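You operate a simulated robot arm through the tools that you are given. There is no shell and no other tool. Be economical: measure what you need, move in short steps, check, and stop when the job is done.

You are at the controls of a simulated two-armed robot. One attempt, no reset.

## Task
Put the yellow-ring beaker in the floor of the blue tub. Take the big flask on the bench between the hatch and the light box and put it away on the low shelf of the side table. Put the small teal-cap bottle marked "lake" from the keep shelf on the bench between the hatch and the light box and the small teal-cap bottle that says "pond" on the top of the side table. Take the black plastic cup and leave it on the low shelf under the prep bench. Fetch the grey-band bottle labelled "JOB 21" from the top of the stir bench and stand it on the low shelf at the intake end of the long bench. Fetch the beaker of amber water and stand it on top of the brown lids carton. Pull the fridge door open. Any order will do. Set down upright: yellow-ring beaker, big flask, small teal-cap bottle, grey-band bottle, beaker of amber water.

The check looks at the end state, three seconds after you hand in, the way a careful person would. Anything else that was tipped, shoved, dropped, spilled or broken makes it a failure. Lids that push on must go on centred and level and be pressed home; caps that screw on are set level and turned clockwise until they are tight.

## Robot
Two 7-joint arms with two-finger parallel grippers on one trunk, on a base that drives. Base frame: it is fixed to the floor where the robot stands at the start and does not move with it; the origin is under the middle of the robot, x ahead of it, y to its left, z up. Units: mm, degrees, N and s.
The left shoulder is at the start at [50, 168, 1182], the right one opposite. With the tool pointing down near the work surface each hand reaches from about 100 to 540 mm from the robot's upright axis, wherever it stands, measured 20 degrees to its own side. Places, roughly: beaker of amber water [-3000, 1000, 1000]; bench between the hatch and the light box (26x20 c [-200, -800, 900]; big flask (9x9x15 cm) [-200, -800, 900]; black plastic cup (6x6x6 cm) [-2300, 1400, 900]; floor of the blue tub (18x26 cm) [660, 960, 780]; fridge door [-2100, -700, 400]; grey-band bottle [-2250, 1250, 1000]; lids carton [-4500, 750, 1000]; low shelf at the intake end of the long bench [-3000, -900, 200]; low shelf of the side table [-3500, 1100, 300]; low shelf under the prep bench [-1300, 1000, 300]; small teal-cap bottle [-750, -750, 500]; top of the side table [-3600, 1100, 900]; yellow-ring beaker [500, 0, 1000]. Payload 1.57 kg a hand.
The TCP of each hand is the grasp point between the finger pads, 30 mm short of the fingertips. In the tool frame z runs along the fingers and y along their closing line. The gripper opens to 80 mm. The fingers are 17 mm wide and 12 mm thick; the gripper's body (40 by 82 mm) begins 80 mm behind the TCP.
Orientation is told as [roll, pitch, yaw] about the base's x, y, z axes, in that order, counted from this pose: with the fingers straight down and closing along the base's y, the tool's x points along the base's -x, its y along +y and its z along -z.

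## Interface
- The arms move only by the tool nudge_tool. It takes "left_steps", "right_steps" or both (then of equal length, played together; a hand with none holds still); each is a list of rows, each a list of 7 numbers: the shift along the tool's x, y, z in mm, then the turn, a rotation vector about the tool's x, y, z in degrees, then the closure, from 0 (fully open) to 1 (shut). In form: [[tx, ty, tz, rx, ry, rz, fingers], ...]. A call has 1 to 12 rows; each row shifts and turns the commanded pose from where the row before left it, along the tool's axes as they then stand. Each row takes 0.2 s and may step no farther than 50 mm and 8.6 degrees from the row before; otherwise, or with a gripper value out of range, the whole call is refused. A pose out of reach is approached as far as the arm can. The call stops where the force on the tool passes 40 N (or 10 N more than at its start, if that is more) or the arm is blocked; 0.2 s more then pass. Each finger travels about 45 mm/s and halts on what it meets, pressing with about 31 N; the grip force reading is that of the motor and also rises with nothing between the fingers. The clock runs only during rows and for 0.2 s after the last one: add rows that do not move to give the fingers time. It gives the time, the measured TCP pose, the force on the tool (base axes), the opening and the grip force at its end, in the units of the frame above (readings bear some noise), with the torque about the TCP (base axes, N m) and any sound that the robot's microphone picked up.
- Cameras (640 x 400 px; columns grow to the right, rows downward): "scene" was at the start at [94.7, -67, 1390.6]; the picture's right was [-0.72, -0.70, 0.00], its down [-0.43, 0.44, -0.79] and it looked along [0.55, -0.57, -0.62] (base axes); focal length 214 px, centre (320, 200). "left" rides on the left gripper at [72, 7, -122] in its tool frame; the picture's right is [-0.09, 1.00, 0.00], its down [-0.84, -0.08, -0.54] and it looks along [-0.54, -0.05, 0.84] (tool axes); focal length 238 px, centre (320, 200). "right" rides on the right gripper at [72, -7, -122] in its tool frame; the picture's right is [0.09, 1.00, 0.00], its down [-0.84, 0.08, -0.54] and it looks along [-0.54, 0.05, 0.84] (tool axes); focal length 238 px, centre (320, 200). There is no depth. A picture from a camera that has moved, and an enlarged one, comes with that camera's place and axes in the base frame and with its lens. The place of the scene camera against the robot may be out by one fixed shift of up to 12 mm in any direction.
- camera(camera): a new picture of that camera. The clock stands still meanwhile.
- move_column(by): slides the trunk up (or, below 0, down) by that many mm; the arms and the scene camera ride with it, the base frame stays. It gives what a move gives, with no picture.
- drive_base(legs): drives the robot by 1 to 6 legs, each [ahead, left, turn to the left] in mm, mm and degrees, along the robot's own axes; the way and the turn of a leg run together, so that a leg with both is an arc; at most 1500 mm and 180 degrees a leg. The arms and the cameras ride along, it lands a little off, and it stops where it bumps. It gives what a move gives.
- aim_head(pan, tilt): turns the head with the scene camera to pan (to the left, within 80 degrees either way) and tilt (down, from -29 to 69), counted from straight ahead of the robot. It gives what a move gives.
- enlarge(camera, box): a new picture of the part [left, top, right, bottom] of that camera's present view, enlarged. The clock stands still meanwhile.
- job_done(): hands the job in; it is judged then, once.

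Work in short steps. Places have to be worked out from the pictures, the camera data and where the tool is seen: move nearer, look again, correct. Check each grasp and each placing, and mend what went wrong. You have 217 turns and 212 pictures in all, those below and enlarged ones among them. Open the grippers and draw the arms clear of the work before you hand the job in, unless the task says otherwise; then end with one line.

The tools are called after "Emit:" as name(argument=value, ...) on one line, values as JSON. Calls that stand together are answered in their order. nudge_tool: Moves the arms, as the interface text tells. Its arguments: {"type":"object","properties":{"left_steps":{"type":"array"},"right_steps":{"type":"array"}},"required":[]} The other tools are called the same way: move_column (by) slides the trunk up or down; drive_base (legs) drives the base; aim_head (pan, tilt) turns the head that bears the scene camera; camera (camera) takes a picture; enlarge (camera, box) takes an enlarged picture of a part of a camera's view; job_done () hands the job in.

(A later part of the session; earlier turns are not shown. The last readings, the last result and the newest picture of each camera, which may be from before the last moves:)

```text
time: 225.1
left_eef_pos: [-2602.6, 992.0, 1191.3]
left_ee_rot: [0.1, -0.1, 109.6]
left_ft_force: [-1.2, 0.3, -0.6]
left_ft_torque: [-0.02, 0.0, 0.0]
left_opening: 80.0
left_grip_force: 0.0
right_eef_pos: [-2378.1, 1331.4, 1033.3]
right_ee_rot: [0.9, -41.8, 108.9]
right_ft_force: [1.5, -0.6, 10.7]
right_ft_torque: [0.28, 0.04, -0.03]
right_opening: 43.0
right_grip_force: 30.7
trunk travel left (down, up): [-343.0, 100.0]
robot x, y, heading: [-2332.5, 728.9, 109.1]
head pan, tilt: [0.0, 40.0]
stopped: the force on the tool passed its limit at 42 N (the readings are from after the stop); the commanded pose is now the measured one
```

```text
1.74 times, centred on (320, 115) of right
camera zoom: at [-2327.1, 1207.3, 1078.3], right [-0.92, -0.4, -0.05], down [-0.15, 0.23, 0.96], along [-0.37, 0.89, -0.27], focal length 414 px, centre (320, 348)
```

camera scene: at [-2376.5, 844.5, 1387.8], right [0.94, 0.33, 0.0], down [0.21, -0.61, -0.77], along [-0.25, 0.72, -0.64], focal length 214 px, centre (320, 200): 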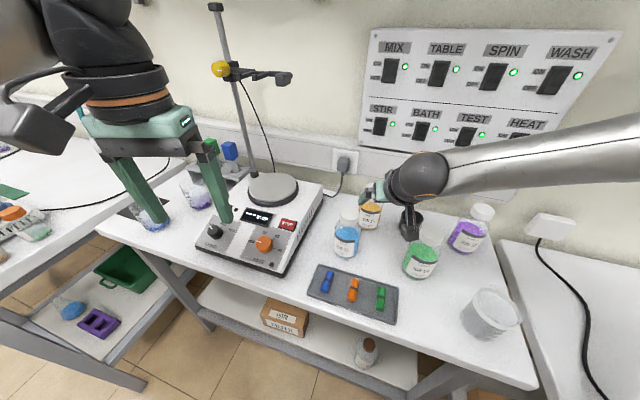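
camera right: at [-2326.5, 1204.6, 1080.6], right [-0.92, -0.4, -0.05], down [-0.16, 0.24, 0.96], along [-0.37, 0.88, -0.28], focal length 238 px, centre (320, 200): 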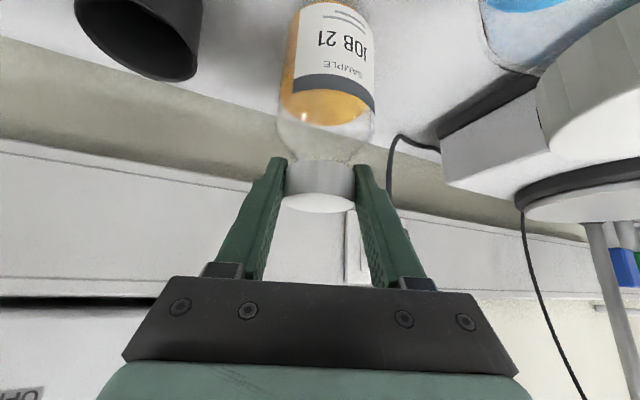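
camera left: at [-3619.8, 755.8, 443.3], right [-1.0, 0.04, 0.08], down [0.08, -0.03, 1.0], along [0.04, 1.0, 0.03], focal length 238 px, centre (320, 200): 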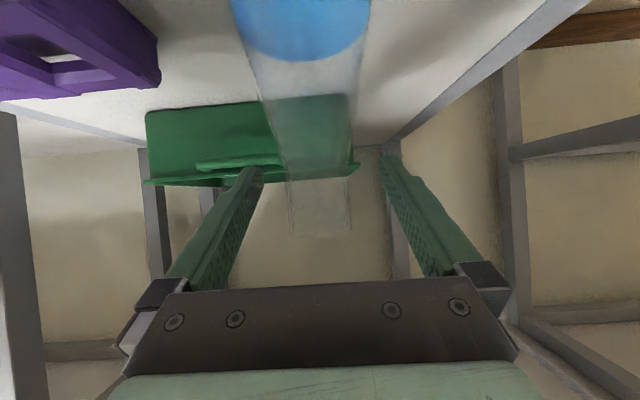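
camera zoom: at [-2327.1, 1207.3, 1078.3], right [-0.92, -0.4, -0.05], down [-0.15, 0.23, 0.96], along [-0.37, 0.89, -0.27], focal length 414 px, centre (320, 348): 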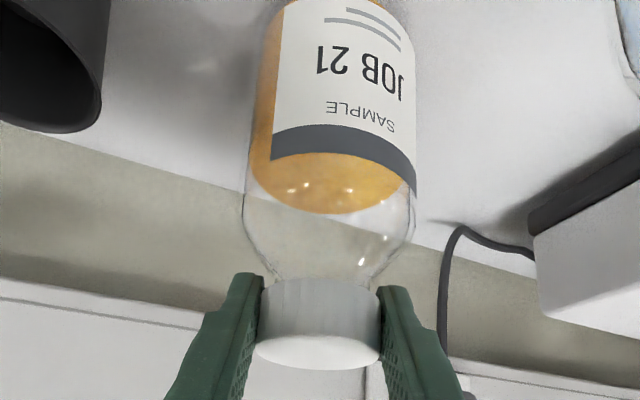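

The lid is still a few millimetres high. I'll lift it clear and look at the neck to learn whether it's threaded.

Emit:
move_column(by=40)

Emit:
enlarge(camera="right", box=[230, 20, 410, 230])

Emit:
enlarge(camera="scene", box=[330, 170, 420, 240])

```text
time: 225.9
left_eef_pos: [-2603.2, 992.7, 1231.6]
left_ee_rot: [0.3, -0.2, 109.6]
left_ft_force: [0.9, 0.1, 0.0]
left_ft_torque: [0.02, -0.01, 0.03]
left_opening: 79.7
left_grip_force: 0.0
right_eef_pos: [-2377.6, 1331.5, 1070.0]
right_ee_rot: [0.8, -41.1, 108.8]
right_ft_force: [-0.1, -0.3, -0.6]
right_ft_torque: [0.0, 0.01, 0.01]
right_opening: 43.0
right_grip_force: 30.8
trunk travel left (down, up): [-383.0, 60.0]
robot x, y, heading: [-2332.4, 727.5, 109.2]
head pan, tilt: [0.0, 40.0]
```

```text
1.90 times, centred on (320, 125) of right
camera zoom: at [-2326.5, 1206.8, 1115.9], right [-0.92, -0.4, -0.05], down [-0.15, 0.23, 0.96], along [-0.37, 0.89, -0.28], focal length 454 px, centre (320, 343)
```

zoom: 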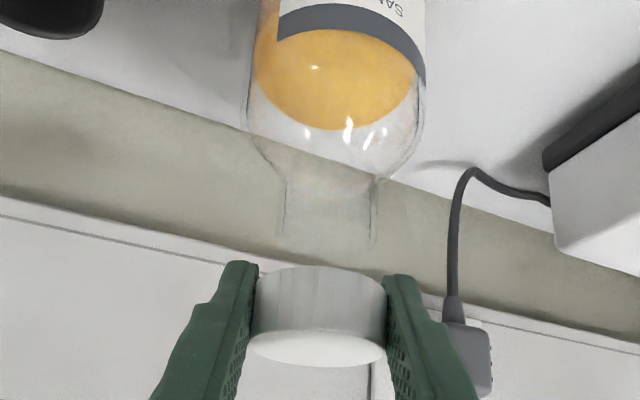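

```text
5.71 times, centred on (375, 205) of scene
camera zoom: at [-2376.6, 845.2, 1420.3], right [0.94, 0.33, 0.0], down [0.21, -0.61, -0.77], along [-0.25, 0.72, -0.64], focal length 1226 px, centre (6, 171)
```

zoom: 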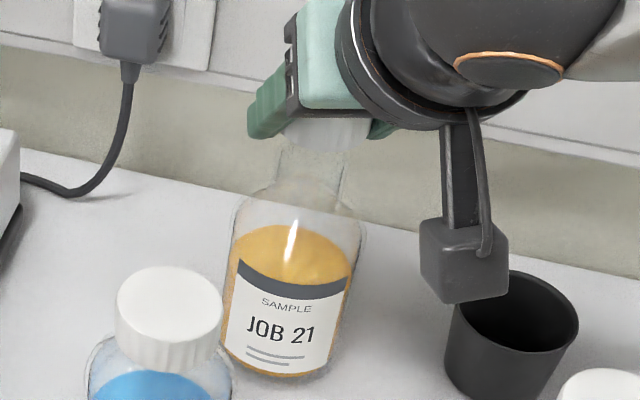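

The neck is plain, so it's a push-on lid. For an accurate re-seat I need a second viewpoint, so I'll turn the left hand's camera toward the bottle.

Emit:
nudge_tool(left_steps=[[0, 0, 0, 0, 0, 8.5, 0], [0, 0, 0, 0, 0, 8.5, 0], [0, 0, 0, 0, 0, 8.5, 0], [0, 0, 0, 0, 0, 8.5, 0], [0, 0, 0, 0, 0, 8.5, 0], [0, 0, 0, 0, 0, 8.5, 0], [0, 0, 0, 0, 0, 0, 0]])

Emit:
camera(camera="left")

```text
time: 227.5
left_eef_pos: [-2603.9, 991.8, 1232.7]
left_ee_rot: [0.2, 0.1, 58.4]
left_ft_force: [-1.1, -0.1, -0.2]
left_ft_torque: [0.05, 0.0, 0.04]
left_opening: 79.8
left_grip_force: 0.0
right_eef_pos: [-2377.9, 1331.2, 1071.0]
right_ee_rot: [0.9, -41.3, 108.9]
right_ft_force: [-0.1, 0.2, 0.0]
right_ft_torque: [-0.02, -0.01, -0.02]
right_opening: 42.7
right_grip_force: 31.0
trunk travel left (down, up): [-383.0, 60.0]
robot x, y, heading: [-2333.4, 730.6, 108.9]
head pan, tilt: [0.0, 40.0]
```

```text
101 pictures are left
camera left: at [-2646.0, 934.2, 1356.1], right [-0.8, 0.6, 0.0], down [0.51, 0.67, 0.54], along [0.32, 0.43, -0.84], focal length 238 px, centre (320, 200)
```

left: 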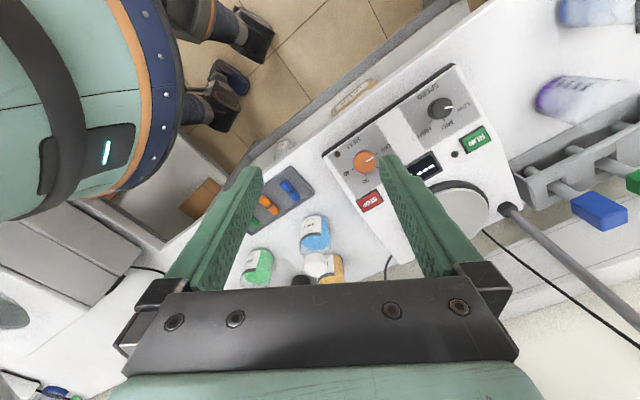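

Insight: my fingertips rode up on the bottle's shoulder while closing, which popped the lid, and they also block it from going home. I'll correct the alignment, lower the lid to just above the neck and look.

Emit:
nudge_tool(right_steps=[[0, 3, 0, 0, 0.9, 0, 0.7], [0, 0, 0, 0, 0, 0, 0.7]])

Emit:
move_column(by=-10)

Emit:
enlarge(camera="right", box=[230, 40, 410, 230])

Emit:
enlarge(camera="scene", box=[335, 170, 405, 240])

```text
time: 228.1
left_eef_pos: [-2604.1, 991.9, 1232.9]
left_ee_rot: [0.2, 0.2, 58.6]
left_ft_force: [0.2, -0.3, 0.0]
left_ft_torque: [0.0, 0.0, 0.0]
left_opening: 80.2
left_grip_force: 0.1
right_eef_pos: [-2378.6, 1329.0, 1071.6]
right_ee_rot: [1.0, -40.4, 108.9]
right_ft_force: [0.2, 0.0, 0.5]
right_ft_torque: [0.0, -0.01, 0.01]
right_opening: 43.2
right_grip_force: 31.0
trunk travel left (down, up): [-383.0, 60.0]
robot x, y, heading: [-2332.1, 735.4, 109.0]
head pan, tilt: [0.0, 40.0]
```

```text
time: 228.7
left_eef_pos: [-2602.5, 992.0, 1222.0]
left_ee_rot: [0.2, 0.1, 58.7]
left_ft_force: [0.9, -0.1, 0.3]
left_ft_torque: [-0.02, 0.01, -0.01]
left_opening: 79.9
left_grip_force: 0.0
right_eef_pos: [-2378.5, 1329.8, 1061.5]
right_ee_rot: [1.0, -40.4, 108.9]
right_ft_force: [0.7, 0.0, 0.3]
right_ft_torque: [0.01, 0.02, -0.02]
right_opening: 42.9
right_grip_force: 30.7
trunk travel left (down, up): [-373.0, 70.0]
robot x, y, heading: [-2329.3, 733.3, 109.1]
head pan, tilt: [0.0, 40.0]
```

```text
2.11 times, centred on (320, 135) of right
camera zoom: at [-2327.9, 1206.3, 1108.6], right [-0.92, -0.4, -0.05], down [-0.16, 0.25, 0.96], along [-0.37, 0.88, -0.29], focal length 502 px, centre (320, 337)
```

zoom: 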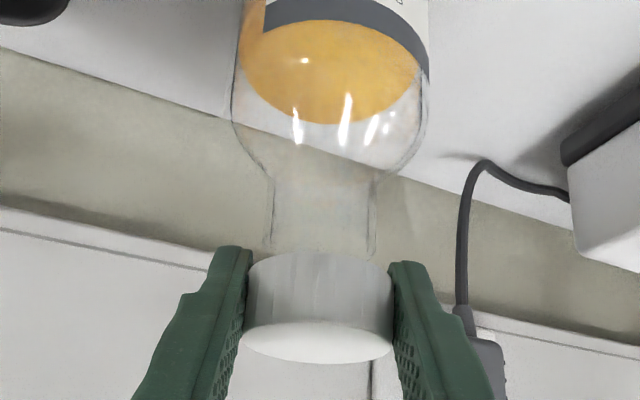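

```text
5.71 times, centred on (370, 205) of scene
camera zoom: at [-2376.4, 844.8, 1410.3], right [0.94, 0.33, 0.0], down [0.21, -0.61, -0.77], along [-0.25, 0.72, -0.64], focal length 1226 px, centre (34, 171)
```

zoom: 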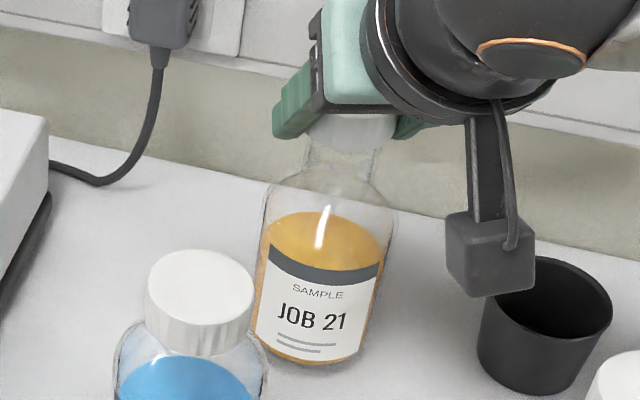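

Laterally within ~1–2 mm. I'll lower gently and see whether the lid slides over the neck.

Emit:
move_column(by=-8)

Emit:
move_column(by=-6)

Emit:
move_column(by=-5)

```text
time: 229.2
left_eef_pos: [-2603.5, 992.2, 1213.9]
left_ee_rot: [0.2, 0.0, 58.6]
left_ft_force: [-0.2, 0.1, 0.1]
left_ft_torque: [0.0, 0.0, -0.02]
left_opening: 80.0
left_grip_force: 0.0
right_eef_pos: [-2378.8, 1330.7, 1053.2]
right_ee_rot: [1.0, -40.4, 108.9]
right_ft_force: [0.4, -0.5, -0.8]
right_ft_torque: [0.0, -0.02, -0.01]
right_opening: 43.1
right_grip_force: 31.4
trunk travel left (down, up): [-365.0, 78.0]
robot x, y, heading: [-2332.2, 733.0, 109.0]
head pan, tilt: [0.0, 40.0]
```

```text
time: 229.8
left_eef_pos: [-2603.9, 991.9, 1207.8]
left_ee_rot: [0.2, 0.1, 58.6]
left_ft_force: [0.2, 0.4, 0.0]
left_ft_torque: [0.01, 0.0, -0.02]
left_opening: 79.9
left_grip_force: 0.1
right_eef_pos: [-2378.6, 1330.7, 1046.2]
right_ee_rot: [1.0, -40.4, 108.9]
right_ft_force: [0.3, -0.2, -0.7]
right_ft_torque: [-0.01, 0.03, -0.01]
right_opening: 42.8
right_grip_force: 31.0
trunk travel left (down, up): [-359.0, 84.0]
robot x, y, heading: [-2331.0, 736.5, 108.9]
head pan, tilt: [0.0, 40.0]
```

```text
time: 230.3
left_eef_pos: [-2603.1, 992.6, 1202.5]
left_ee_rot: [0.2, 0.1, 58.6]
left_ft_force: [-0.3, -0.4, 0.4]
left_ft_torque: [0.02, -0.01, 0.02]
left_opening: 79.9
left_grip_force: 0.1
right_eef_pos: [-2378.5, 1331.2, 1041.7]
right_ee_rot: [1.1, -40.4, 108.8]
right_ft_force: [0.0, 0.5, -1.1]
right_ft_torque: [0.05, -0.03, -0.02]
right_opening: 43.1
right_grip_force: 31.1
trunk travel left (down, up): [-354.0, 89.0]
robot x, y, heading: [-2328.6, 734.9, 109.1]
head pan, tilt: [0.0, 40.0]
```

No rim contact; the lid is sliding over the neck. A little lower and a check.

Emit:
move_column(by=-5)

Emit:
enlarge(camera="right", box=[230, 20, 410, 230])

```text
time: 230.9
left_eef_pos: [-2603.7, 991.5, 1199.1]
left_ee_rot: [0.2, 0.1, 58.6]
left_ft_force: [-0.3, -0.5, -0.5]
left_ft_torque: [0.02, 0.01, 0.01]
left_opening: 80.0
left_grip_force: 0.0
right_eef_pos: [-2378.9, 1330.4, 1036.8]
right_ee_rot: [0.9, -40.4, 109.0]
right_ft_force: [0.4, 0.4, 0.3]
right_ft_torque: [0.0, 0.01, 0.04]
right_opening: 43.0
right_grip_force: 31.1
trunk travel left (down, up): [-349.0, 94.0]
robot x, y, heading: [-2331.7, 729.0, 109.1]
head pan, tilt: [0.0, 40.0]
```

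```text
1.90 times, centred on (320, 125) of right
camera zoom: at [-2327.8, 1206.4, 1084.4], right [-0.92, -0.4, -0.05], down [-0.16, 0.25, 0.96], along [-0.37, 0.88, -0.29], focal length 454 px, centre (320, 343)
```

zoom: 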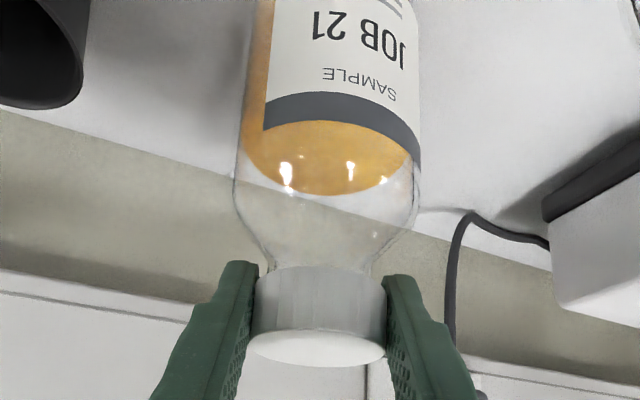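

Most of the neck is covered. I'll release, raise 12 mm so the tips clear the shoulder, re-grip the lid, and press it home.

Emit:
nudge_tool(right_steps=[[0, 0, 0, 0, 0, 0, 0.4], [0, 0, 0, 0, 0, 0, 0.2], [0, 0, 0, 0, 0, 0, 0.2], [-8, 0, -9.5, 0, 0, 0, 0.2], [0, 0, 0, 0, 0, 0, 0.2], [0, 0, 0, 0, 0, 0, 0.7], [0, 0, 0, 0, 0, 0, 0.7], [0, 0, 0, 0, 0, 0, 0.7], [0, 0, 0, 0, 0, 0, 0.7]])

Emit:
move_column(by=-4)

```text
time: 232.9
left_eef_pos: [-2604.6, 992.3, 1199.0]
left_ee_rot: [0.2, 0.1, 58.5]
left_ft_force: [-0.3, -0.2, -0.3]
left_ft_torque: [0.0, -0.03, -0.02]
left_opening: 80.0
left_grip_force: 0.1
right_eef_pos: [-2378.9, 1329.8, 1049.6]
right_ee_rot: [1.0, -40.4, 108.9]
right_ft_force: [0.1, -0.4, -1.2]
right_ft_torque: [-0.01, -0.03, -0.01]
right_opening: 42.9
right_grip_force: 31.3
trunk travel left (down, up): [-349.0, 94.0]
robot x, y, heading: [-2331.5, 733.3, 109.1]
head pan, tilt: [0.0, 40.0]
```

```text
time: 233.4
left_eef_pos: [-2603.9, 990.2, 1194.5]
left_ee_rot: [0.3, 0.1, 58.6]
left_ft_force: [-0.3, 0.2, -0.4]
left_ft_torque: [0.01, -0.02, 0.01]
left_opening: 80.1
left_grip_force: 0.2
right_eef_pos: [-2378.8, 1329.7, 1048.5]
right_ee_rot: [1.0, -40.7, 108.9]
right_ft_force: [1.6, -0.2, 10.8]
right_ft_torque: [0.09, 0.05, -0.02]
right_opening: 42.9
right_grip_force: 30.9
trunk travel left (down, up): [-345.0, 98.0]
robot x, y, heading: [-2331.8, 729.6, 108.9]
head pan, tilt: [0.0, 40.0]
```

Resistance building; pressing on.

Emit:
move_column(by=-4)

Emit:
move_column(by=-4)

Emit:
move_column(by=-4)

```text
time: 233.9
left_eef_pos: [-2603.2, 989.6, 1191.0]
left_ee_rot: [0.2, 0.0, 58.6]
left_ft_force: [0.4, 0.1, 0.2]
left_ft_torque: [0.0, 0.06, 0.01]
left_opening: 80.2
left_grip_force: 0.0
right_eef_pos: [-2378.7, 1329.3, 1049.0]
right_ee_rot: [1.0, -41.2, 108.8]
right_ft_force: [2.0, 0.6, 28.5]
right_ft_torque: [0.15, 0.05, -0.02]
right_opening: 43.0
right_grip_force: 30.7
trunk travel left (down, up): [-341.0, 102.0]
robot x, y, heading: [-2332.0, 731.9, 109.0]
head pan, tilt: [0.0, 40.0]
```

```text
time: 234.4
left_eef_pos: [-2602.5, 988.7, 1187.7]
left_ee_rot: [0.3, 0.0, 58.6]
left_ft_force: [0.2, -0.4, 0.2]
left_ft_torque: [0.0, 0.0, 0.0]
left_opening: 80.2
left_grip_force: 0.1
right_eef_pos: [-2379.2, 1329.9, 1047.9]
right_ee_rot: [1.2, -41.7, 108.9]
right_ft_force: [5.8, 0.8, 37.2]
right_ft_torque: [0.14, -0.09, -0.03]
right_opening: 43.1
right_grip_force: 31.7
trunk travel left (down, up): [-337.0, 106.0]
robot x, y, heading: [-2332.3, 734.6, 108.8]
head pan, tilt: [0.0, 40.0]
```

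```text
time: 235.0
left_eef_pos: [-2603.2, 988.5, 1183.0]
left_ee_rot: [0.4, 0.0, 58.6]
left_ft_force: [-0.9, 0.2, -0.8]
left_ft_torque: [0.02, 0.04, -0.01]
left_opening: 79.9
left_grip_force: 0.0
right_eef_pos: [-2379.2, 1329.2, 1045.0]
right_ee_rot: [1.0, -41.8, 109.0]
right_ft_force: [4.4, 0.5, 39.0]
right_ft_torque: [0.33, -0.08, -0.08]
right_opening: 42.8
right_grip_force: 31.0
trunk travel left (down, up): [-333.0, 110.0]
robot x, y, heading: [-2329.1, 731.6, 108.8]
head pan, tilt: [0.0, 40.0]
```

The hand moved 4 mm under 39 N. Checking whether the lid moved or my grip slid.

Emit:
enlarge(camera="right", box=[230, 20, 410, 230])

Emit:
enlarge(camera="scene", box=[335, 170, 405, 240])

```text
1.90 times, centred on (320, 125) of right
camera zoom: at [-2327.8, 1204.5, 1088.9], right [-0.91, -0.4, -0.05], down [-0.15, 0.23, 0.96], along [-0.38, 0.89, -0.27], focal length 454 px, centre (320, 343)
```

zoom: 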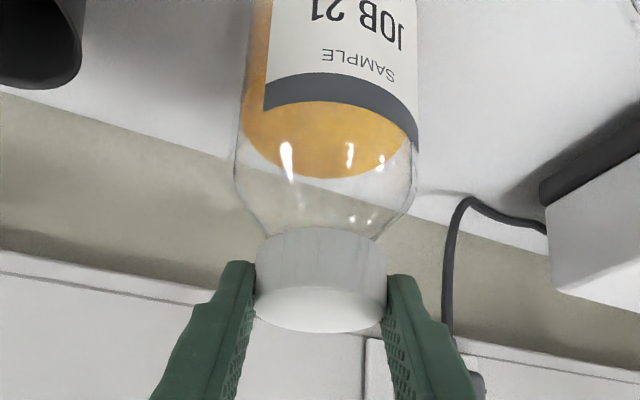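

```text
5.71 times, centred on (370, 205) of scene
camera zoom: at [-2375.4, 841.1, 1370.8], right [0.94, 0.33, 0.0], down [0.21, -0.6, -0.77], along [-0.25, 0.73, -0.64], focal length 1226 px, centre (34, 171)
```

zoom: 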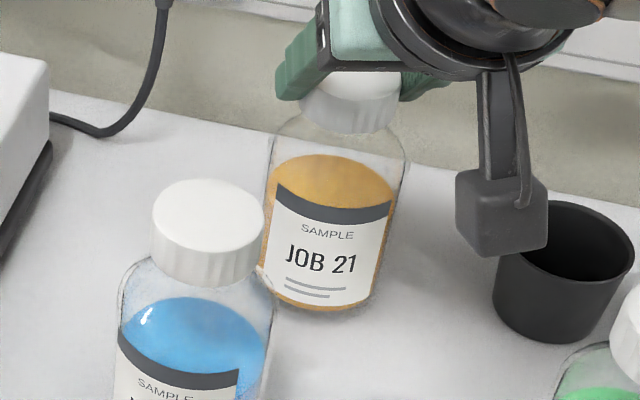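

The lid is now almost on the shoulder. Pressing a bit more.

Emit:
move_column(by=-4)

Emit:
move_column(by=-4)

```text
time: 235.5
left_eef_pos: [-2603.7, 988.0, 1179.7]
left_ee_rot: [0.3, 0.0, 58.6]
left_ft_force: [0.1, -0.4, -0.5]
left_ft_torque: [0.01, -0.03, 0.01]
left_opening: 80.2
left_grip_force: 0.1
right_eef_pos: [-2379.0, 1328.8, 1040.2]
right_ee_rot: [1.1, -41.8, 109.0]
right_ft_force: [5.4, 1.6, 38.5]
right_ft_torque: [0.36, -0.1, -0.07]
right_opening: 42.6
right_grip_force: 30.8
trunk travel left (down, up): [-329.0, 114.0]
robot x, y, heading: [-2331.7, 729.0, 109.0]
head pan, tilt: [0.0, 40.0]
```

```text
time: 236.0
left_eef_pos: [-2603.7, 989.7, 1174.6]
left_ee_rot: [0.5, -0.1, 58.6]
left_ft_force: [-0.2, -0.4, 0.3]
left_ft_torque: [-0.04, -0.03, 0.04]
left_opening: 80.0
left_grip_force: 0.0
right_eef_pos: [-2379.5, 1330.1, 1036.6]
right_ee_rot: [1.0, -41.8, 109.1]
right_ft_force: [5.9, 2.5, 36.4]
right_ft_torque: [0.49, -0.29, -0.08]
right_opening: 43.0
right_grip_force: 30.9
trunk travel left (down, up): [-325.0, 118.0]
robot x, y, heading: [-2329.6, 732.1, 109.2]
head pan, tilt: [0.0, 40.0]
```

My grip slides on the lid at ~38 N. I'll relax the load, release, and press the lid from the top with closed fingertips.

Emit:
move_column(by=9)

Emit:
nudge_tool(right_steps=[[0, 0, 0, 0, 0, 0, 0.3], [0, 0, 0, 0, 0, 0, 0.15], [0, 0, 0, 0, 0, 0, 0.15], [-16, 0, -19, 0, 0, 0, 0.15], [-16, 0, -19, 0, 0, 0, 0.15], [-2, 0, -9, 0, 0, 0, 0.6], [7.7, 0, -6.4, 0, 0, 0, 1], [0, 0, 0, 0, 0, 0, 1], [0, 0, 0, 0, 0, 0, 1], [0, 0, 0, 0, 0, 0, 1]])

Emit:
camera(camera="right")

Emit:
enlarge(camera="scene", box=[335, 150, 425, 240])

```text
time: 236.6
left_eef_pos: [-2603.3, 990.9, 1184.2]
left_ee_rot: [0.2, 0.1, 58.6]
left_ft_force: [-0.9, -0.3, -0.1]
left_ft_torque: [0.01, 0.01, -0.01]
left_opening: 79.9
left_grip_force: 0.0
right_eef_pos: [-2378.8, 1329.0, 1036.4]
right_ee_rot: [0.9, -40.7, 109.1]
right_ft_force: [-1.0, 5.8, 16.9]
right_ft_torque: [0.43, 0.04, 0.04]
right_opening: 42.8
right_grip_force: 31.1
trunk travel left (down, up): [-334.0, 109.0]
robot x, y, heading: [-2327.1, 730.7, 109.3]
head pan, tilt: [0.0, 40.0]
```

```text
time: 238.8
left_eef_pos: [-2603.6, 991.8, 1184.1]
left_ee_rot: [0.2, 0.1, 58.7]
left_ft_force: [0.5, -0.3, 0.4]
left_ft_torque: [0.0, -0.03, -0.01]
left_opening: 80.1
left_grip_force: 0.1
right_eef_pos: [-2372.0, 1315.9, 1094.6]
right_ee_rot: [1.1, -40.4, 109.0]
right_ft_force: [0.4, 0.0, 1.7]
right_ft_torque: [-0.03, 0.02, 0.0]
right_opening: 0.0
right_grip_force: 20.6
trunk travel left (down, up): [-334.0, 109.0]
robot x, y, heading: [-2332.6, 732.3, 109.0]
head pan, tilt: [0.0, 40.0]
heard: snap
```

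```text
95 pictures are left
camera right: at [-2321.5, 1192.2, 1141.1], right [-0.92, -0.4, -0.05], down [-0.16, 0.25, 0.96], along [-0.37, 0.88, -0.29], focal length 238 px, centre (320, 200)
```

right: 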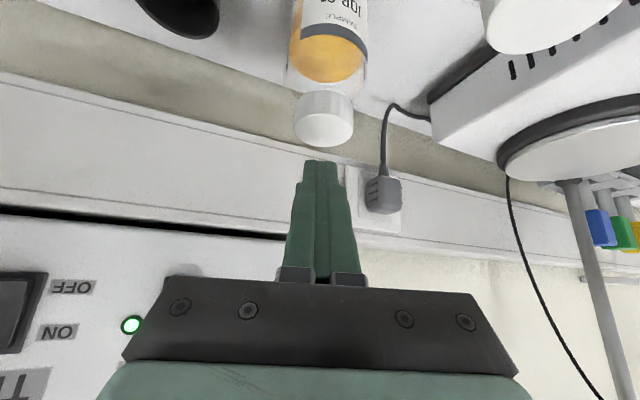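

```text
4.44 times, centred on (380, 195) of scene
camera zoom: at [-2376.5, 845.0, 1371.3], right [0.94, 0.33, 0.0], down [0.21, -0.61, -0.77], along [-0.25, 0.72, -0.64], focal length 953 px, centre (53, 222)
```

zoom: 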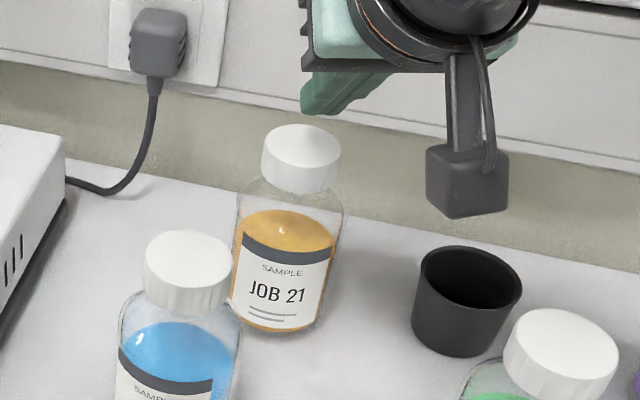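

A second snap was heard, and the lid now looks level and as deep as on its neighbours. I'll confirm with a gentle top press.

Emit:
move_column(by=-17)

Emit:
move_column(by=-5)

Emit:
move_column(by=-4)

```text
time: 239.5
left_eef_pos: [-2604.3, 992.3, 1165.8]
left_ee_rot: [0.3, 0.1, 58.6]
left_ft_force: [-0.3, 0.5, 0.2]
left_ft_torque: [-0.02, 0.01, 0.0]
left_opening: 79.8
left_grip_force: 0.0
right_eef_pos: [-2372.5, 1315.6, 1077.0]
right_ee_rot: [1.0, -40.4, 108.8]
right_ft_force: [0.1, -0.5, 0.6]
right_ft_torque: [-0.01, -0.03, -0.05]
right_opening: 0.0
right_grip_force: 21.2
trunk travel left (down, up): [-317.0, 126.0]
robot x, y, heading: [-2333.0, 732.3, 108.9]
head pan, tilt: [0.0, 40.0]
```

```text
time: 240.0
left_eef_pos: [-2603.4, 992.8, 1161.6]
left_ee_rot: [0.3, 0.0, 58.6]
left_ft_force: [-0.2, -0.1, -0.8]
left_ft_torque: [-0.01, 0.02, -0.02]
left_opening: 80.0
left_grip_force: 0.1
right_eef_pos: [-2372.0, 1316.5, 1072.1]
right_ee_rot: [1.0, -40.4, 108.9]
right_ft_force: [-0.3, -0.1, -0.3]
right_ft_torque: [0.01, 0.0, -0.02]
right_opening: 0.2
right_grip_force: 21.5
trunk travel left (down, up): [-312.0, 131.0]
robot x, y, heading: [-2328.8, 733.2, 109.0]
head pan, tilt: [0.0, 40.0]
```

```text
time: 240.5
left_eef_pos: [-2603.3, 992.5, 1156.9]
left_ee_rot: [0.2, 0.1, 58.5]
left_ft_force: [0.4, 0.5, -0.7]
left_ft_torque: [0.02, 0.01, -0.02]
left_opening: 79.9
left_grip_force: 0.1
right_eef_pos: [-2373.3, 1315.7, 1067.7]
right_ee_rot: [1.0, -40.5, 108.9]
right_ft_force: [0.1, 0.7, -0.1]
right_ft_torque: [0.0, 0.02, 0.02]
right_opening: 0.2
right_grip_force: 21.5
trunk travel left (down, up): [-308.0, 135.0]
robot x, y, heading: [-2329.4, 734.2, 108.9]
head pan, tilt: [0.0, 40.0]
```

Emit:
move_column(by=-5)

Emit:
move_column(by=-4)

Emit:
camera(camera="right")

```text
time: 241.1
left_eef_pos: [-2603.2, 990.9, 1153.0]
left_ee_rot: [0.4, 0.1, 58.7]
left_ft_force: [-0.4, -0.7, 0.5]
left_ft_torque: [0.02, 0.01, 0.02]
left_opening: 79.9
left_grip_force: 0.2
right_eef_pos: [-2373.1, 1315.7, 1065.7]
right_ee_rot: [1.0, -40.9, 108.9]
right_ft_force: [1.4, -1.9, 10.2]
right_ft_torque: [0.12, -0.01, -0.04]
right_opening: 0.0
right_grip_force: 21.5
trunk travel left (down, up): [-303.0, 140.0]
robot x, y, heading: [-2329.4, 729.6, 109.0]
head pan, tilt: [0.0, 40.0]
```

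```text
time: 241.6
left_eef_pos: [-2602.6, 989.0, 1148.7]
left_ee_rot: [0.4, 0.0, 58.6]
left_ft_force: [0.1, -0.4, -0.1]
left_ft_torque: [0.02, 0.02, 0.01]
left_opening: 80.0
left_grip_force: 0.0
right_eef_pos: [-2372.5, 1316.1, 1065.7]
right_ee_rot: [1.2, -41.2, 108.9]
right_ft_force: [3.8, 0.5, 27.7]
right_ft_torque: [0.35, 0.01, -0.06]
right_opening: 0.0
right_grip_force: 21.2
trunk travel left (down, up): [-299.0, 144.0]
robot x, y, heading: [-2327.9, 733.4, 109.1]
head pan, tilt: [0.0, 40.0]
```

```text
93 pictures are left
camera right: at [-2321.4, 1191.0, 1110.7], right [-0.92, -0.4, -0.05], down [-0.15, 0.24, 0.96], along [-0.37, 0.89, -0.28], focal length 238 px, centre (320, 200)
```

right: 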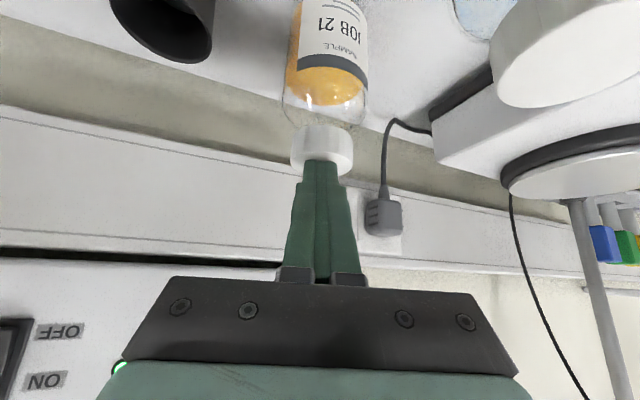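

The lid is rigid under 28 N, so it is home. I'll lift off, open, align over the bottle axis, and then descend around its body.

Emit:
move_column(by=40)

Emit:
nudge_tool(right_steps=[[-12, 1.5, 10, 0, 0.8, 0, 0], [0, 0, 0, 0, 0, 0, 0], [0, 0, 0, 0, 0, 0, 0], [0, 0, 0, 0, 0, 0, 0], [0, 0, 0, 0, 0, 0, 0]], left_steps=[[0, 0, -30, 0, 0, 0, 0], [0, 0, -30, 0, 0, 0, 0], [0, 0, -20, 0, 0, 0, 0], [0, 0, 0, 0, 0, 0, 0], [0, 0, 0, 0, 0, 0, 0]])

Emit:
camera(camera="right")

```text
time: 242.4
left_eef_pos: [-2603.2, 992.1, 1188.3]
left_ee_rot: [0.1, 0.1, 58.6]
left_ft_force: [-0.5, 0.3, -0.2]
left_ft_torque: [0.0, 0.0, 0.01]
left_opening: 79.7
left_grip_force: 0.0
right_eef_pos: [-2372.7, 1315.7, 1097.5]
right_ee_rot: [0.9, -40.2, 108.9]
right_ft_force: [-0.4, -0.6, -0.1]
right_ft_torque: [0.0, -0.01, -0.04]
right_opening: 0.2
right_grip_force: 20.8
trunk travel left (down, up): [-339.0, 104.0]
robot x, y, heading: [-2332.6, 732.6, 109.0]
head pan, tilt: [0.0, 40.0]
```

```text
time: 243.6
left_eef_pos: [-2603.9, 993.2, 1266.8]
left_ee_rot: [0.1, 0.1, 58.5]
left_ft_force: [0.5, -0.3, 0.2]
left_ft_torque: [0.02, 0.03, -0.01]
left_opening: 80.0
left_grip_force: 0.1
right_eef_pos: [-2379.0, 1331.0, 1098.2]
right_ee_rot: [0.9, -39.5, 108.9]
right_ft_force: [0.0, -0.1, -0.4]
right_ft_torque: [-0.01, -0.02, 0.02]
right_opening: 80.2
right_grip_force: 0.2
trunk travel left (down, up): [-339.0, 104.0]
robot x, y, heading: [-2327.6, 733.7, 109.0]
head pan, tilt: [0.0, 40.0]
```

```text
92 pictures are left
camera right: at [-2327.4, 1207.5, 1148.2], right [-0.92, -0.4, -0.05], down [-0.16, 0.26, 0.95], along [-0.37, 0.88, -0.3], focal length 238 px, centre (320, 200)
```

right: 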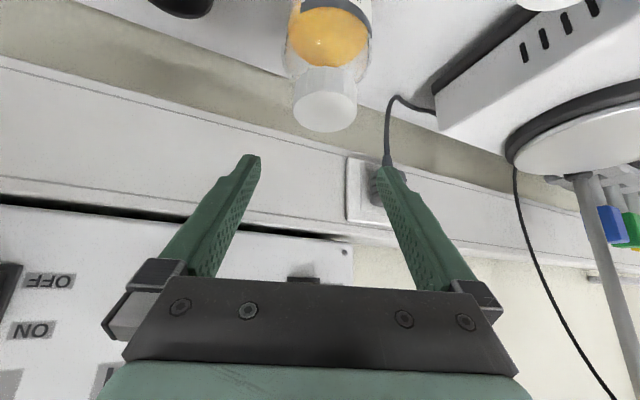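

Aligned. Descending around the bottle with the column, in two stages.

Emit:
move_column(by=-90)

Emit:
camera(camera="right")

```text
time: 244.9
left_eef_pos: [-2603.4, 993.0, 1176.6]
left_ee_rot: [0.1, 0.1, 58.7]
left_ft_force: [-0.1, 0.6, -0.7]
left_ft_torque: [0.03, 0.0, 0.0]
left_opening: 80.1
left_grip_force: 0.2
right_eef_pos: [-2378.8, 1330.4, 1010.1]
right_ee_rot: [1.1, -39.7, 108.8]
right_ft_force: [-0.2, 0.2, -1.1]
right_ft_torque: [0.01, -0.03, -0.02]
right_opening: 80.1
right_grip_force: 0.0
trunk travel left (down, up): [-249.0, 194.0]
robot x, y, heading: [-2329.5, 733.0, 108.9]
head pan, tilt: [0.0, 40.0]
```

```text
91 pictures are left
camera right: at [-2327.5, 1207.4, 1058.3], right [-0.92, -0.4, -0.05], down [-0.16, 0.26, 0.95], along [-0.37, 0.88, -0.3], focal length 238 px, centre (320, 200)
```

right: 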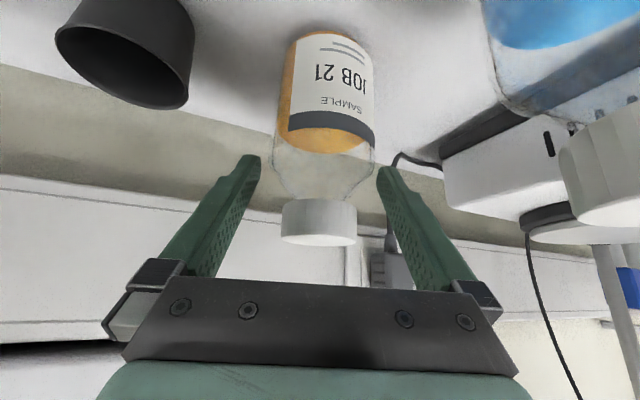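

Well centred and the lid sits right on the shoulder. Lowering 40 more and closing on the body.

Emit:
move_column(by=-42)

Emit:
nudge_tool(right_steps=[[0, 0, 0, 0, 0, 0, 0.4], [0, 0, 0, 0, 0, 0, 0.4], [0, 0, 0, 0, 0, 0, 0.4], [0, 0, 0, 0, 0, 0, 0.4], [0, 0, 0, 0, 0, 0, 0.4]])

Emit:
move_column(by=20)

Emit:
camera(camera="right")

```text
time: 245.7
left_eef_pos: [-2603.7, 993.2, 1135.7]
left_ee_rot: [0.2, 0.1, 58.5]
left_ft_force: [0.3, 0.1, 0.4]
left_ft_torque: [-0.02, 0.0, 0.02]
left_opening: 80.0
left_grip_force: 0.0
right_eef_pos: [-2378.0, 1330.1, 968.6]
right_ee_rot: [1.1, -39.7, 108.8]
right_ft_force: [0.2, -0.3, -0.6]
right_ft_torque: [-0.05, -0.02, -0.03]
right_opening: 80.0
right_grip_force: 0.1
trunk travel left (down, up): [-207.0, 236.0]
robot x, y, heading: [-2329.5, 731.5, 109.1]
head pan, tilt: [0.0, 40.0]
```

```text
time: 246.9
left_eef_pos: [-2602.1, 992.8, 1135.2]
left_ee_rot: [0.1, 0.1, 58.6]
left_ft_force: [-0.8, 0.0, 0.2]
left_ft_torque: [0.03, 0.0, -0.02]
left_opening: 79.8
left_grip_force: 0.1
right_eef_pos: [-2378.4, 1331.5, 966.9]
right_ee_rot: [0.9, -39.5, 108.9]
right_ft_force: [0.3, 0.2, 0.4]
right_ft_torque: [0.05, -0.16, -0.01]
right_opening: 69.0
right_grip_force: 30.7
trunk travel left (down, up): [-207.0, 236.0]
robot x, y, heading: [-2330.7, 734.9, 109.2]
head pan, tilt: [0.0, 40.0]
```

```text
time: 247.6
left_eef_pos: [-2604.0, 993.8, 1154.5]
left_ee_rot: [0.3, 0.3, 58.6]
left_ft_force: [-0.5, 0.1, -0.2]
left_ft_torque: [0.0, -0.01, 0.02]
left_opening: 80.0
left_grip_force: 0.0
right_eef_pos: [-2377.9, 1330.3, 985.8]
right_ee_rot: [1.0, -39.5, 108.9]
right_ft_force: [-0.6, 0.5, -4.3]
right_ft_torque: [-0.05, 0.02, 0.0]
right_opening: 68.5
right_grip_force: 30.6
trunk travel left (down, up): [-227.0, 216.0]
robot x, y, heading: [-2329.6, 727.0, 109.2]
head pan, tilt: [0.0, 40.0]
```

```text
90 pictures are left
camera right: at [-2327.5, 1207.9, 1035.6], right [-0.92, -0.4, -0.05], down [-0.16, 0.26, 0.95], along [-0.37, 0.88, -0.3], focal length 238 px, centre (320, 200)
```

right: 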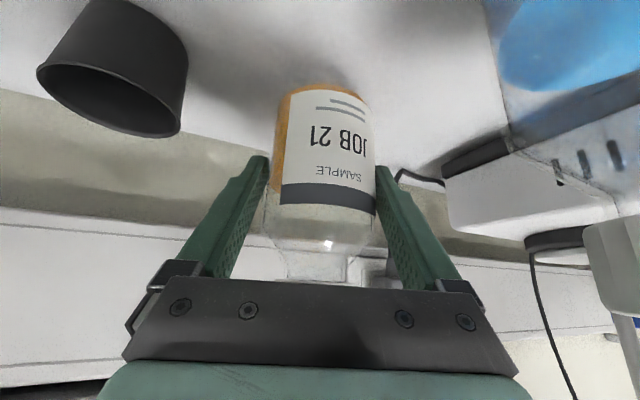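

JOB 21 held by its body, lid on. I'll raise, back out, tuck in, and turn toward the long bench.

Emit:
move_column(by=140)

Emit:
drive_base(legs=[[-567, 196, 0]])

Emit:
nudge_tool(right_steps=[[31, 0, -26, 0, 0, 0, 0.4], [31, 0, -26, 0, 0, 0, 0.4], [31, 0, -26, 0, 0, 0, 0.4], [0, 0, 0, 0, 0, 0, 0.4]])

Emit:
drive_base(legs=[[0, 0, 161]])

Emit:
aim_head(pan=-35, tilt=35)

Emit:
camera(camera="scene")

```text
time: 249.3
left_eef_pos: [-2603.3, 994.8, 1295.6]
left_ee_rot: [0.2, 0.0, 58.7]
left_ft_force: [-0.2, -0.6, -0.1]
left_ft_torque: [0.03, -0.01, -0.03]
left_opening: 79.8
left_grip_force: 0.0
right_eef_pos: [-2378.7, 1331.6, 1126.7]
right_ee_rot: [0.9, -39.6, 109.0]
right_ft_force: [-0.1, 0.8, -3.8]
right_ft_torque: [-0.02, -0.01, 0.01]
right_opening: 68.8
right_grip_force: 30.9
trunk travel left (down, up): [-367.0, 76.0]
robot x, y, heading: [-2331.9, 729.3, 109.0]
head pan, tilt: [0.0, 40.0]
```

```text
time: 252.7
left_eef_pos: [-2608.5, 400.5, 1294.5]
left_ee_rot: [0.2, 0.1, 57.7]
left_ft_force: [-0.5, -0.1, 0.1]
left_ft_torque: [-0.01, 0.03, 0.02]
left_opening: 79.8
left_grip_force: 0.2
right_eef_pos: [-2377.8, 734.6, 1127.0]
right_ee_rot: [0.9, -39.6, 108.0]
right_ft_force: [-0.3, -0.5, -4.6]
right_ft_torque: [-0.03, 0.0, 0.02]
right_opening: 68.6
right_grip_force: 30.5
trunk travel left (down, up): [-367.0, 76.0]
robot x, y, heading: [-2338.2, 134.2, 108.2]
head pan, tilt: [0.0, 40.0]
```

```text
time: 253.7
left_eef_pos: [-2607.3, 402.0, 1295.8]
left_ee_rot: [0.2, 0.2, 57.7]
left_ft_force: [0.0, -0.2, -0.3]
left_ft_torque: [0.01, -0.01, -0.04]
left_opening: 80.0
left_grip_force: 0.0
right_eef_pos: [-2341.4, 619.5, 1127.7]
right_ee_rot: [1.0, -39.5, 108.0]
right_ft_force: [0.0, 1.1, -3.6]
right_ft_torque: [-0.05, -0.06, 0.01]
right_opening: 68.8
right_grip_force: 30.8
trunk travel left (down, up): [-367.0, 76.0]
robot x, y, heading: [-2339.7, 133.4, 108.4]
head pan, tilt: [0.0, 40.0]
```

```text
time: 260.8
left_eef_pos: [-2151.6, -193.2, 1295.3]
left_ee_rot: [0.2, 0.2, -138.0]
left_ft_force: [0.8, -0.2, 1.2]
left_ft_torque: [-0.01, -0.02, -0.03]
left_opening: 79.9
left_grip_force: 0.1
right_eef_pos: [-2467.8, -332.4, 1128.2]
right_ee_rot: [0.9, -39.5, -87.5]
right_ft_force: [0.1, 0.6, -3.4]
right_ft_torque: [0.07, 0.02, 0.01]
right_opening: 68.8
right_grip_force: 31.0
trunk travel left (down, up): [-367.0, 76.0]
robot x, y, heading: [-2341.8, 137.0, -87.4]
head pan, tilt: [0.0, 40.0]
```

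```text
time: 261.8
left_eef_pos: [-2150.5, -193.6, 1295.5]
left_ee_rot: [0.2, 0.1, -138.0]
left_ft_force: [-0.2, 0.2, 0.2]
left_ft_torque: [0.0, 0.03, 0.01]
left_opening: 80.1
left_grip_force: 0.0
right_eef_pos: [-2467.4, -331.6, 1127.7]
right_ee_rot: [0.9, -39.6, -87.7]
right_ft_force: [0.2, -0.1, -4.2]
right_ft_torque: [0.06, -0.01, 0.02]
right_opening: 68.3
right_grip_force: 30.8
trunk travel left (down, up): [-367.0, 76.0]
robot x, y, heading: [-2341.1, 135.5, -87.6]
head pan, tilt: [-35.0, 35.0]
```

```text
89 pictures are left
camera scene: at [-2389.3, 15.4, 1411.8], right [-0.84, 0.54, 0.0], down [0.31, 0.48, -0.82], along [-0.44, -0.69, -0.57], focal length 214 px, centre (320, 200)
```

scene: 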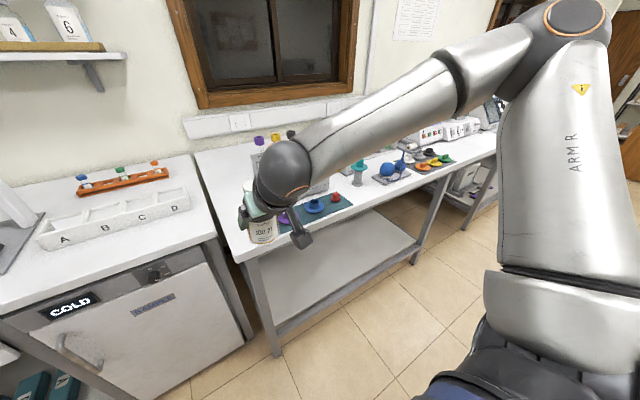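

The long bench's empty low shelf spans x≈-2450…-3650, front y≈-525, z≈200–260. I'll slide over to x≈-2870 and lower the bottle in front of it.

Emit:
drive_base(legs=[[0, -540, -2.4]])

Emit:
move_column(by=-365)

Emit:
nudge_tool(right_steps=[[29, 0, 34, 0, 0, 0, 0.4], [29, 0, 34, 0, 0, 0, 0.4], [29, 0, 34, 0, 0, 0, 0.4], [29, 0, 34, 0, 0, 0, 0.4], [29, 0, 34, 0, 0, 0, 0.4], [20, 0, 40, 0, 0, 0, 0.4], [20, 0, 40, 0, 0, 0, 0.4], [20, 0, 40, 0, 0, 0, 0.4], [0, 0, 0, 0, 0, 0, 0.4]])

Emit:
aim_head(pan=-10, tilt=40)

Emit:
camera(camera="scene")

```text
time: 267.0
left_eef_pos: [-2709.7, -212.0, 1295.0]
left_ee_rot: [0.2, 0.1, -140.9]
left_ft_force: [0.4, -0.2, 0.6]
left_ft_torque: [0.04, -0.02, 0.02]
left_opening: 80.0
left_grip_force: 0.1
right_eef_pos: [-3031.3, -333.6, 1128.1]
right_ee_rot: [1.0, -39.6, -90.7]
right_ft_force: [0.4, 0.4, -4.6]
right_ft_torque: [0.0, 0.03, -0.03]
right_opening: 68.8
right_grip_force: 30.8
trunk travel left (down, up): [-367.0, 76.0]
robot x, y, heading: [-2877.2, 125.8, -90.4]
head pan, tilt: [-35.0, 35.0]
```

```text
time: 270.6
left_eef_pos: [-2710.1, -212.5, 930.1]
left_ee_rot: [0.2, 0.2, -141.0]
left_ft_force: [0.2, -0.2, -0.9]
left_ft_torque: [-0.02, -0.02, 0.02]
left_opening: 79.9
left_grip_force: 0.2
right_eef_pos: [-3031.5, -334.2, 762.6]
right_ee_rot: [0.9, -39.7, -90.6]
right_ft_force: [-0.4, -0.3, -5.0]
right_ft_torque: [0.07, 0.01, 0.0]
right_opening: 69.0
right_grip_force: 30.7
trunk travel left (down, up): [-2.0, 441.0]
robot x, y, heading: [-2877.8, 127.0, -90.2]
head pan, tilt: [-35.0, 35.0]
```

```text
time: 272.6
left_eef_pos: [-2709.1, -212.1, 930.7]
left_ee_rot: [0.3, 0.1, -141.1]
left_ft_force: [-0.5, -0.3, 0.0]
left_ft_torque: [-0.03, 0.02, -0.04]
left_opening: 80.1
left_grip_force: 0.0
right_eef_pos: [-3112.7, -339.8, 518.4]
right_ee_rot: [0.9, -39.4, -90.7]
right_ft_force: [0.0, 0.3, -4.1]
right_ft_torque: [0.06, -0.01, -0.01]
right_opening: 68.4
right_grip_force: 30.7
right hand out of reach, approached as far as the arm can: row 4, 5, 6, 7, 8
trunk travel left (down, up): [-2.0, 441.0]
robot x, y, heading: [-2875.5, 124.8, -90.3]
head pan, tilt: [-35.0, 35.0]
```

```text
time: 273.5
left_eef_pos: [-2708.1, -212.8, 929.8]
left_ee_rot: [0.3, 0.1, -141.0]
left_ft_force: [-0.5, -0.2, -0.6]
left_ft_torque: [-0.02, 0.01, -0.01]
left_opening: 79.8
left_grip_force: 0.1
right_eef_pos: [-3112.0, -339.8, 519.6]
right_ee_rot: [1.1, -39.5, -90.7]
right_ft_force: [-0.2, -0.5, -3.6]
right_ft_torque: [0.06, 0.04, -0.02]
right_opening: 68.7
right_grip_force: 30.8
trunk travel left (down, up): [-2.0, 441.0]
robot x, y, heading: [-2879.5, 125.9, -90.6]
head pan, tilt: [-10.0, 40.0]
```

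```text
88 pictures are left
camera scene: at [-2899.7, -3.4, 1039.3], right [-0.98, 0.18, 0.0], down [0.12, 0.63, -0.77], along [-0.14, -0.75, -0.64], focal length 214 px, centre (320, 200)
```

scene: 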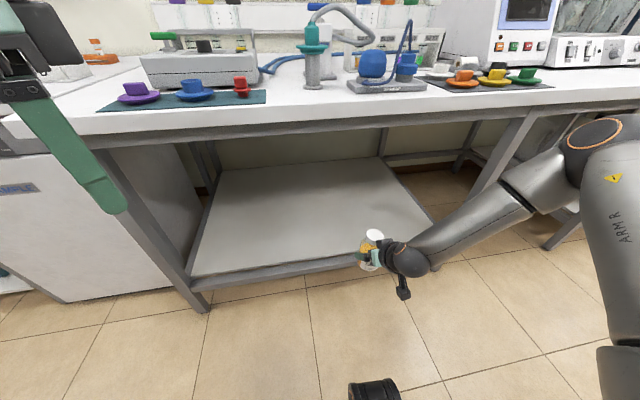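

The shelf is clear. I'll drive in with the bottle at z≈520, between shelf and bench top, then extend and lower.

Emit:
drive_base(legs=[[270, 0, 0]])

Emit:
nudge_tool(right_steps=[[-36, 0, 30, 0, 0, 0, 0.4], [-36, 5, 30, 0, 0, 0, 0.4], [-20, 5, 40, 0, 0, 0, 0.4], [10, 5, 45, 0, 0, 0, 0.4], [20, 5, 40, 0, 0, 0, 0.4], [0, 0, 0, 0, 0, 0, 0.4]])

Emit:
camera(camera="right")

Emit:
camera(camera="scene")

```text
time: 275.3
left_eef_pos: [-2707.0, -451.0, 930.7]
left_ee_rot: [-0.1, 1.7, -141.2]
left_ft_force: [-4.3, 13.1, 1.2]
left_ft_torque: [0.33, 0.11, 0.14]
left_opening: 68.8
left_grip_force: 0.1
right_eef_pos: [-3111.3, -587.6, 517.6]
right_ee_rot: [1.0, -39.4, -90.6]
right_ft_force: [0.0, 0.5, -4.8]
right_ft_torque: [0.04, 0.02, 0.0]
right_opening: 68.5
right_grip_force: 31.2
trunk travel left (down, up): [-2.0, 441.0]
robot x, y, heading: [-2879.6, -121.4, -90.6]
head pan, tilt: [-10.0, 40.0]
stopped in leg 1: the force on the tool passed its limit at 55 N (the readings are from after the stop); the commanded pose is now the measured one
```

```text
time: 276.9
left_eef_pos: [-2703.9, -447.7, 935.5]
left_ee_rot: [0.2, 1.6, -141.1]
left_ft_force: [0.4, -0.1, -0.8]
left_ft_torque: [-0.02, 0.03, 0.01]
left_opening: 79.9
left_grip_force: 0.1
right_eef_pos: [-3126.2, -624.1, 502.8]
right_ee_rot: [3.0, -32.9, -88.0]
right_ft_force: [-0.6, -0.1, -4.3]
right_ft_torque: [0.05, 0.0, -0.01]
right_opening: 68.7
right_grip_force: 30.8
right hand out of reach, approached as far as the arm can: row 1, 2, 3, 4, 5
trunk travel left (down, up): [-2.0, 441.0]
robot x, y, heading: [-2878.4, -118.3, -90.3]
head pan, tilt: [-10.0, 40.0]
stopped in row 6 (right hand): the arm was blocked; the commanded pose is now the measured one
```

```text
87 pictures are left
camera right: at [-3143.2, -499.3, 567.9], right [0.99, 0.14, -0.01], down [0.06, -0.4, 0.91], along [0.13, -0.9, -0.41], focal length 238 px, centre (320, 200)
```

right: 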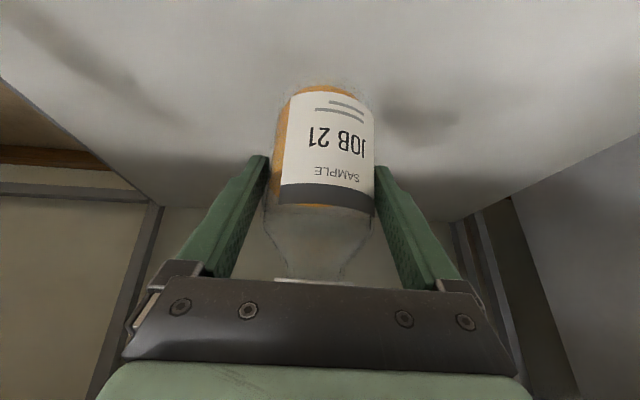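

```text
86 pictures are left
camera scene: at [-2898.9, -244.3, 1043.4], right [-0.98, 0.18, 0.0], down [0.11, 0.63, -0.77], along [-0.14, -0.76, -0.64], focal length 214 px, centre (320, 200)
```

scene: 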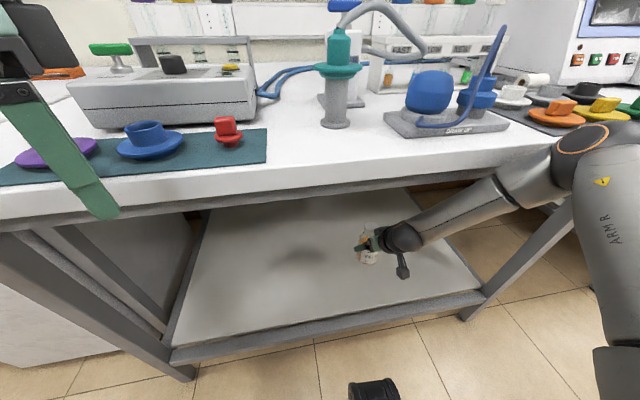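

Two problems: the left fingertips touched the bench edge and the right forearm met it too. I'll raise the left hand, back the base off, and restore the bottle's attitude.

Emit:
drive_base(legs=[[-80, 0, 0]])

Emit:
nudge_tool(left_steps=[[0, 0, -45, 0, 0, 0, 0], [0, 0, -45, 0, 0, 0, 0], [0, 0, -45, 0, 0, 0, 0], [0, 0, -45, 0, 0, 0, 0], [0, 0, -45, 0, 0, 0, 0], [0, 0, 0, 0, 0, 0, 0]], right_steps=[[-15, 0, 30, 1, -3.3, 1.3, 0.4], [-15, 0, 30, 1, -3.3, 1.3, 0.4], [0, 0, 0, 0, 0, 0, 0.4], [0, 0, 0, 0, 0, 0, 0.4], [0, 0, 0, 0, 0, 0, 0.4], [0, 0, 0, 0, 0, 0, 0.4]])

Emit:
camera(camera="scene")

```text
time: 277.9
left_eef_pos: [-2703.3, -374.5, 930.4]
left_ee_rot: [-0.2, 1.9, -141.1]
left_ft_force: [0.3, -0.1, -0.7]
left_ft_torque: [0.03, 0.01, 0.0]
left_opening: 79.9
left_grip_force: 0.1
right_eef_pos: [-3126.5, -553.8, 501.5]
right_ee_rot: [3.1, -33.3, -88.2]
right_ft_force: [1.2, 0.4, -3.5]
right_ft_torque: [0.02, 0.01, -0.01]
right_opening: 68.8
right_grip_force: 31.3
trunk travel left (down, up): [-2.0, 441.0]
robot x, y, heading: [-2875.5, -41.7, -90.6]
head pan, tilt: [-10.0, 40.0]
```

```text
time: 279.3
left_eef_pos: [-2765.6, -322.5, 1020.6]
left_ee_rot: [-0.2, 1.7, -141.0]
left_ft_force: [-0.3, 0.6, -0.7]
left_ft_torque: [-0.02, -0.01, -0.02]
left_opening: 80.0
left_grip_force: 0.1
left hand out of reach, approached as far as the arm can: row 1, 2, 3, 4, 5
right_eef_pos: [-3148.1, -584.2, 522.1]
right_ee_rot: [3.4, -39.7, -91.8]
right_ft_force: [-0.1, -0.2, -3.6]
right_ft_torque: [0.08, -0.03, 0.0]
right_opening: 68.7
right_grip_force: 31.1
right hand out of reach, approached as far as the arm can: row 1, 2
trunk travel left (down, up): [-2.0, 441.0]
robot x, y, heading: [-2883.1, -41.3, -90.5]
head pan, tilt: [-10.0, 40.0]
```

```text
85 pictures are left
camera scene: at [-2900.2, -171.2, 1039.3], right [-0.98, 0.18, 0.0], down [0.12, 0.63, -0.77], along [-0.14, -0.75, -0.64], focal length 214 px, centre (320, 200)
```

scene: 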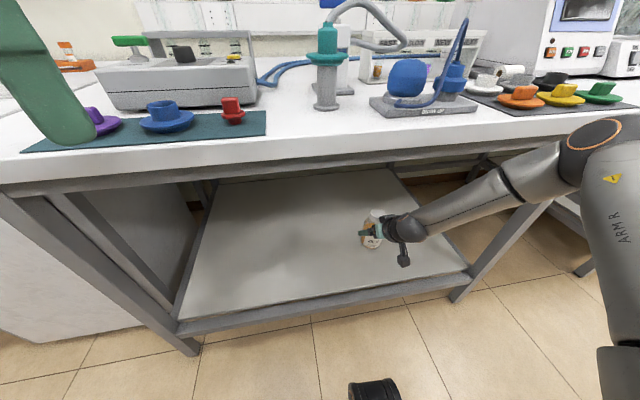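

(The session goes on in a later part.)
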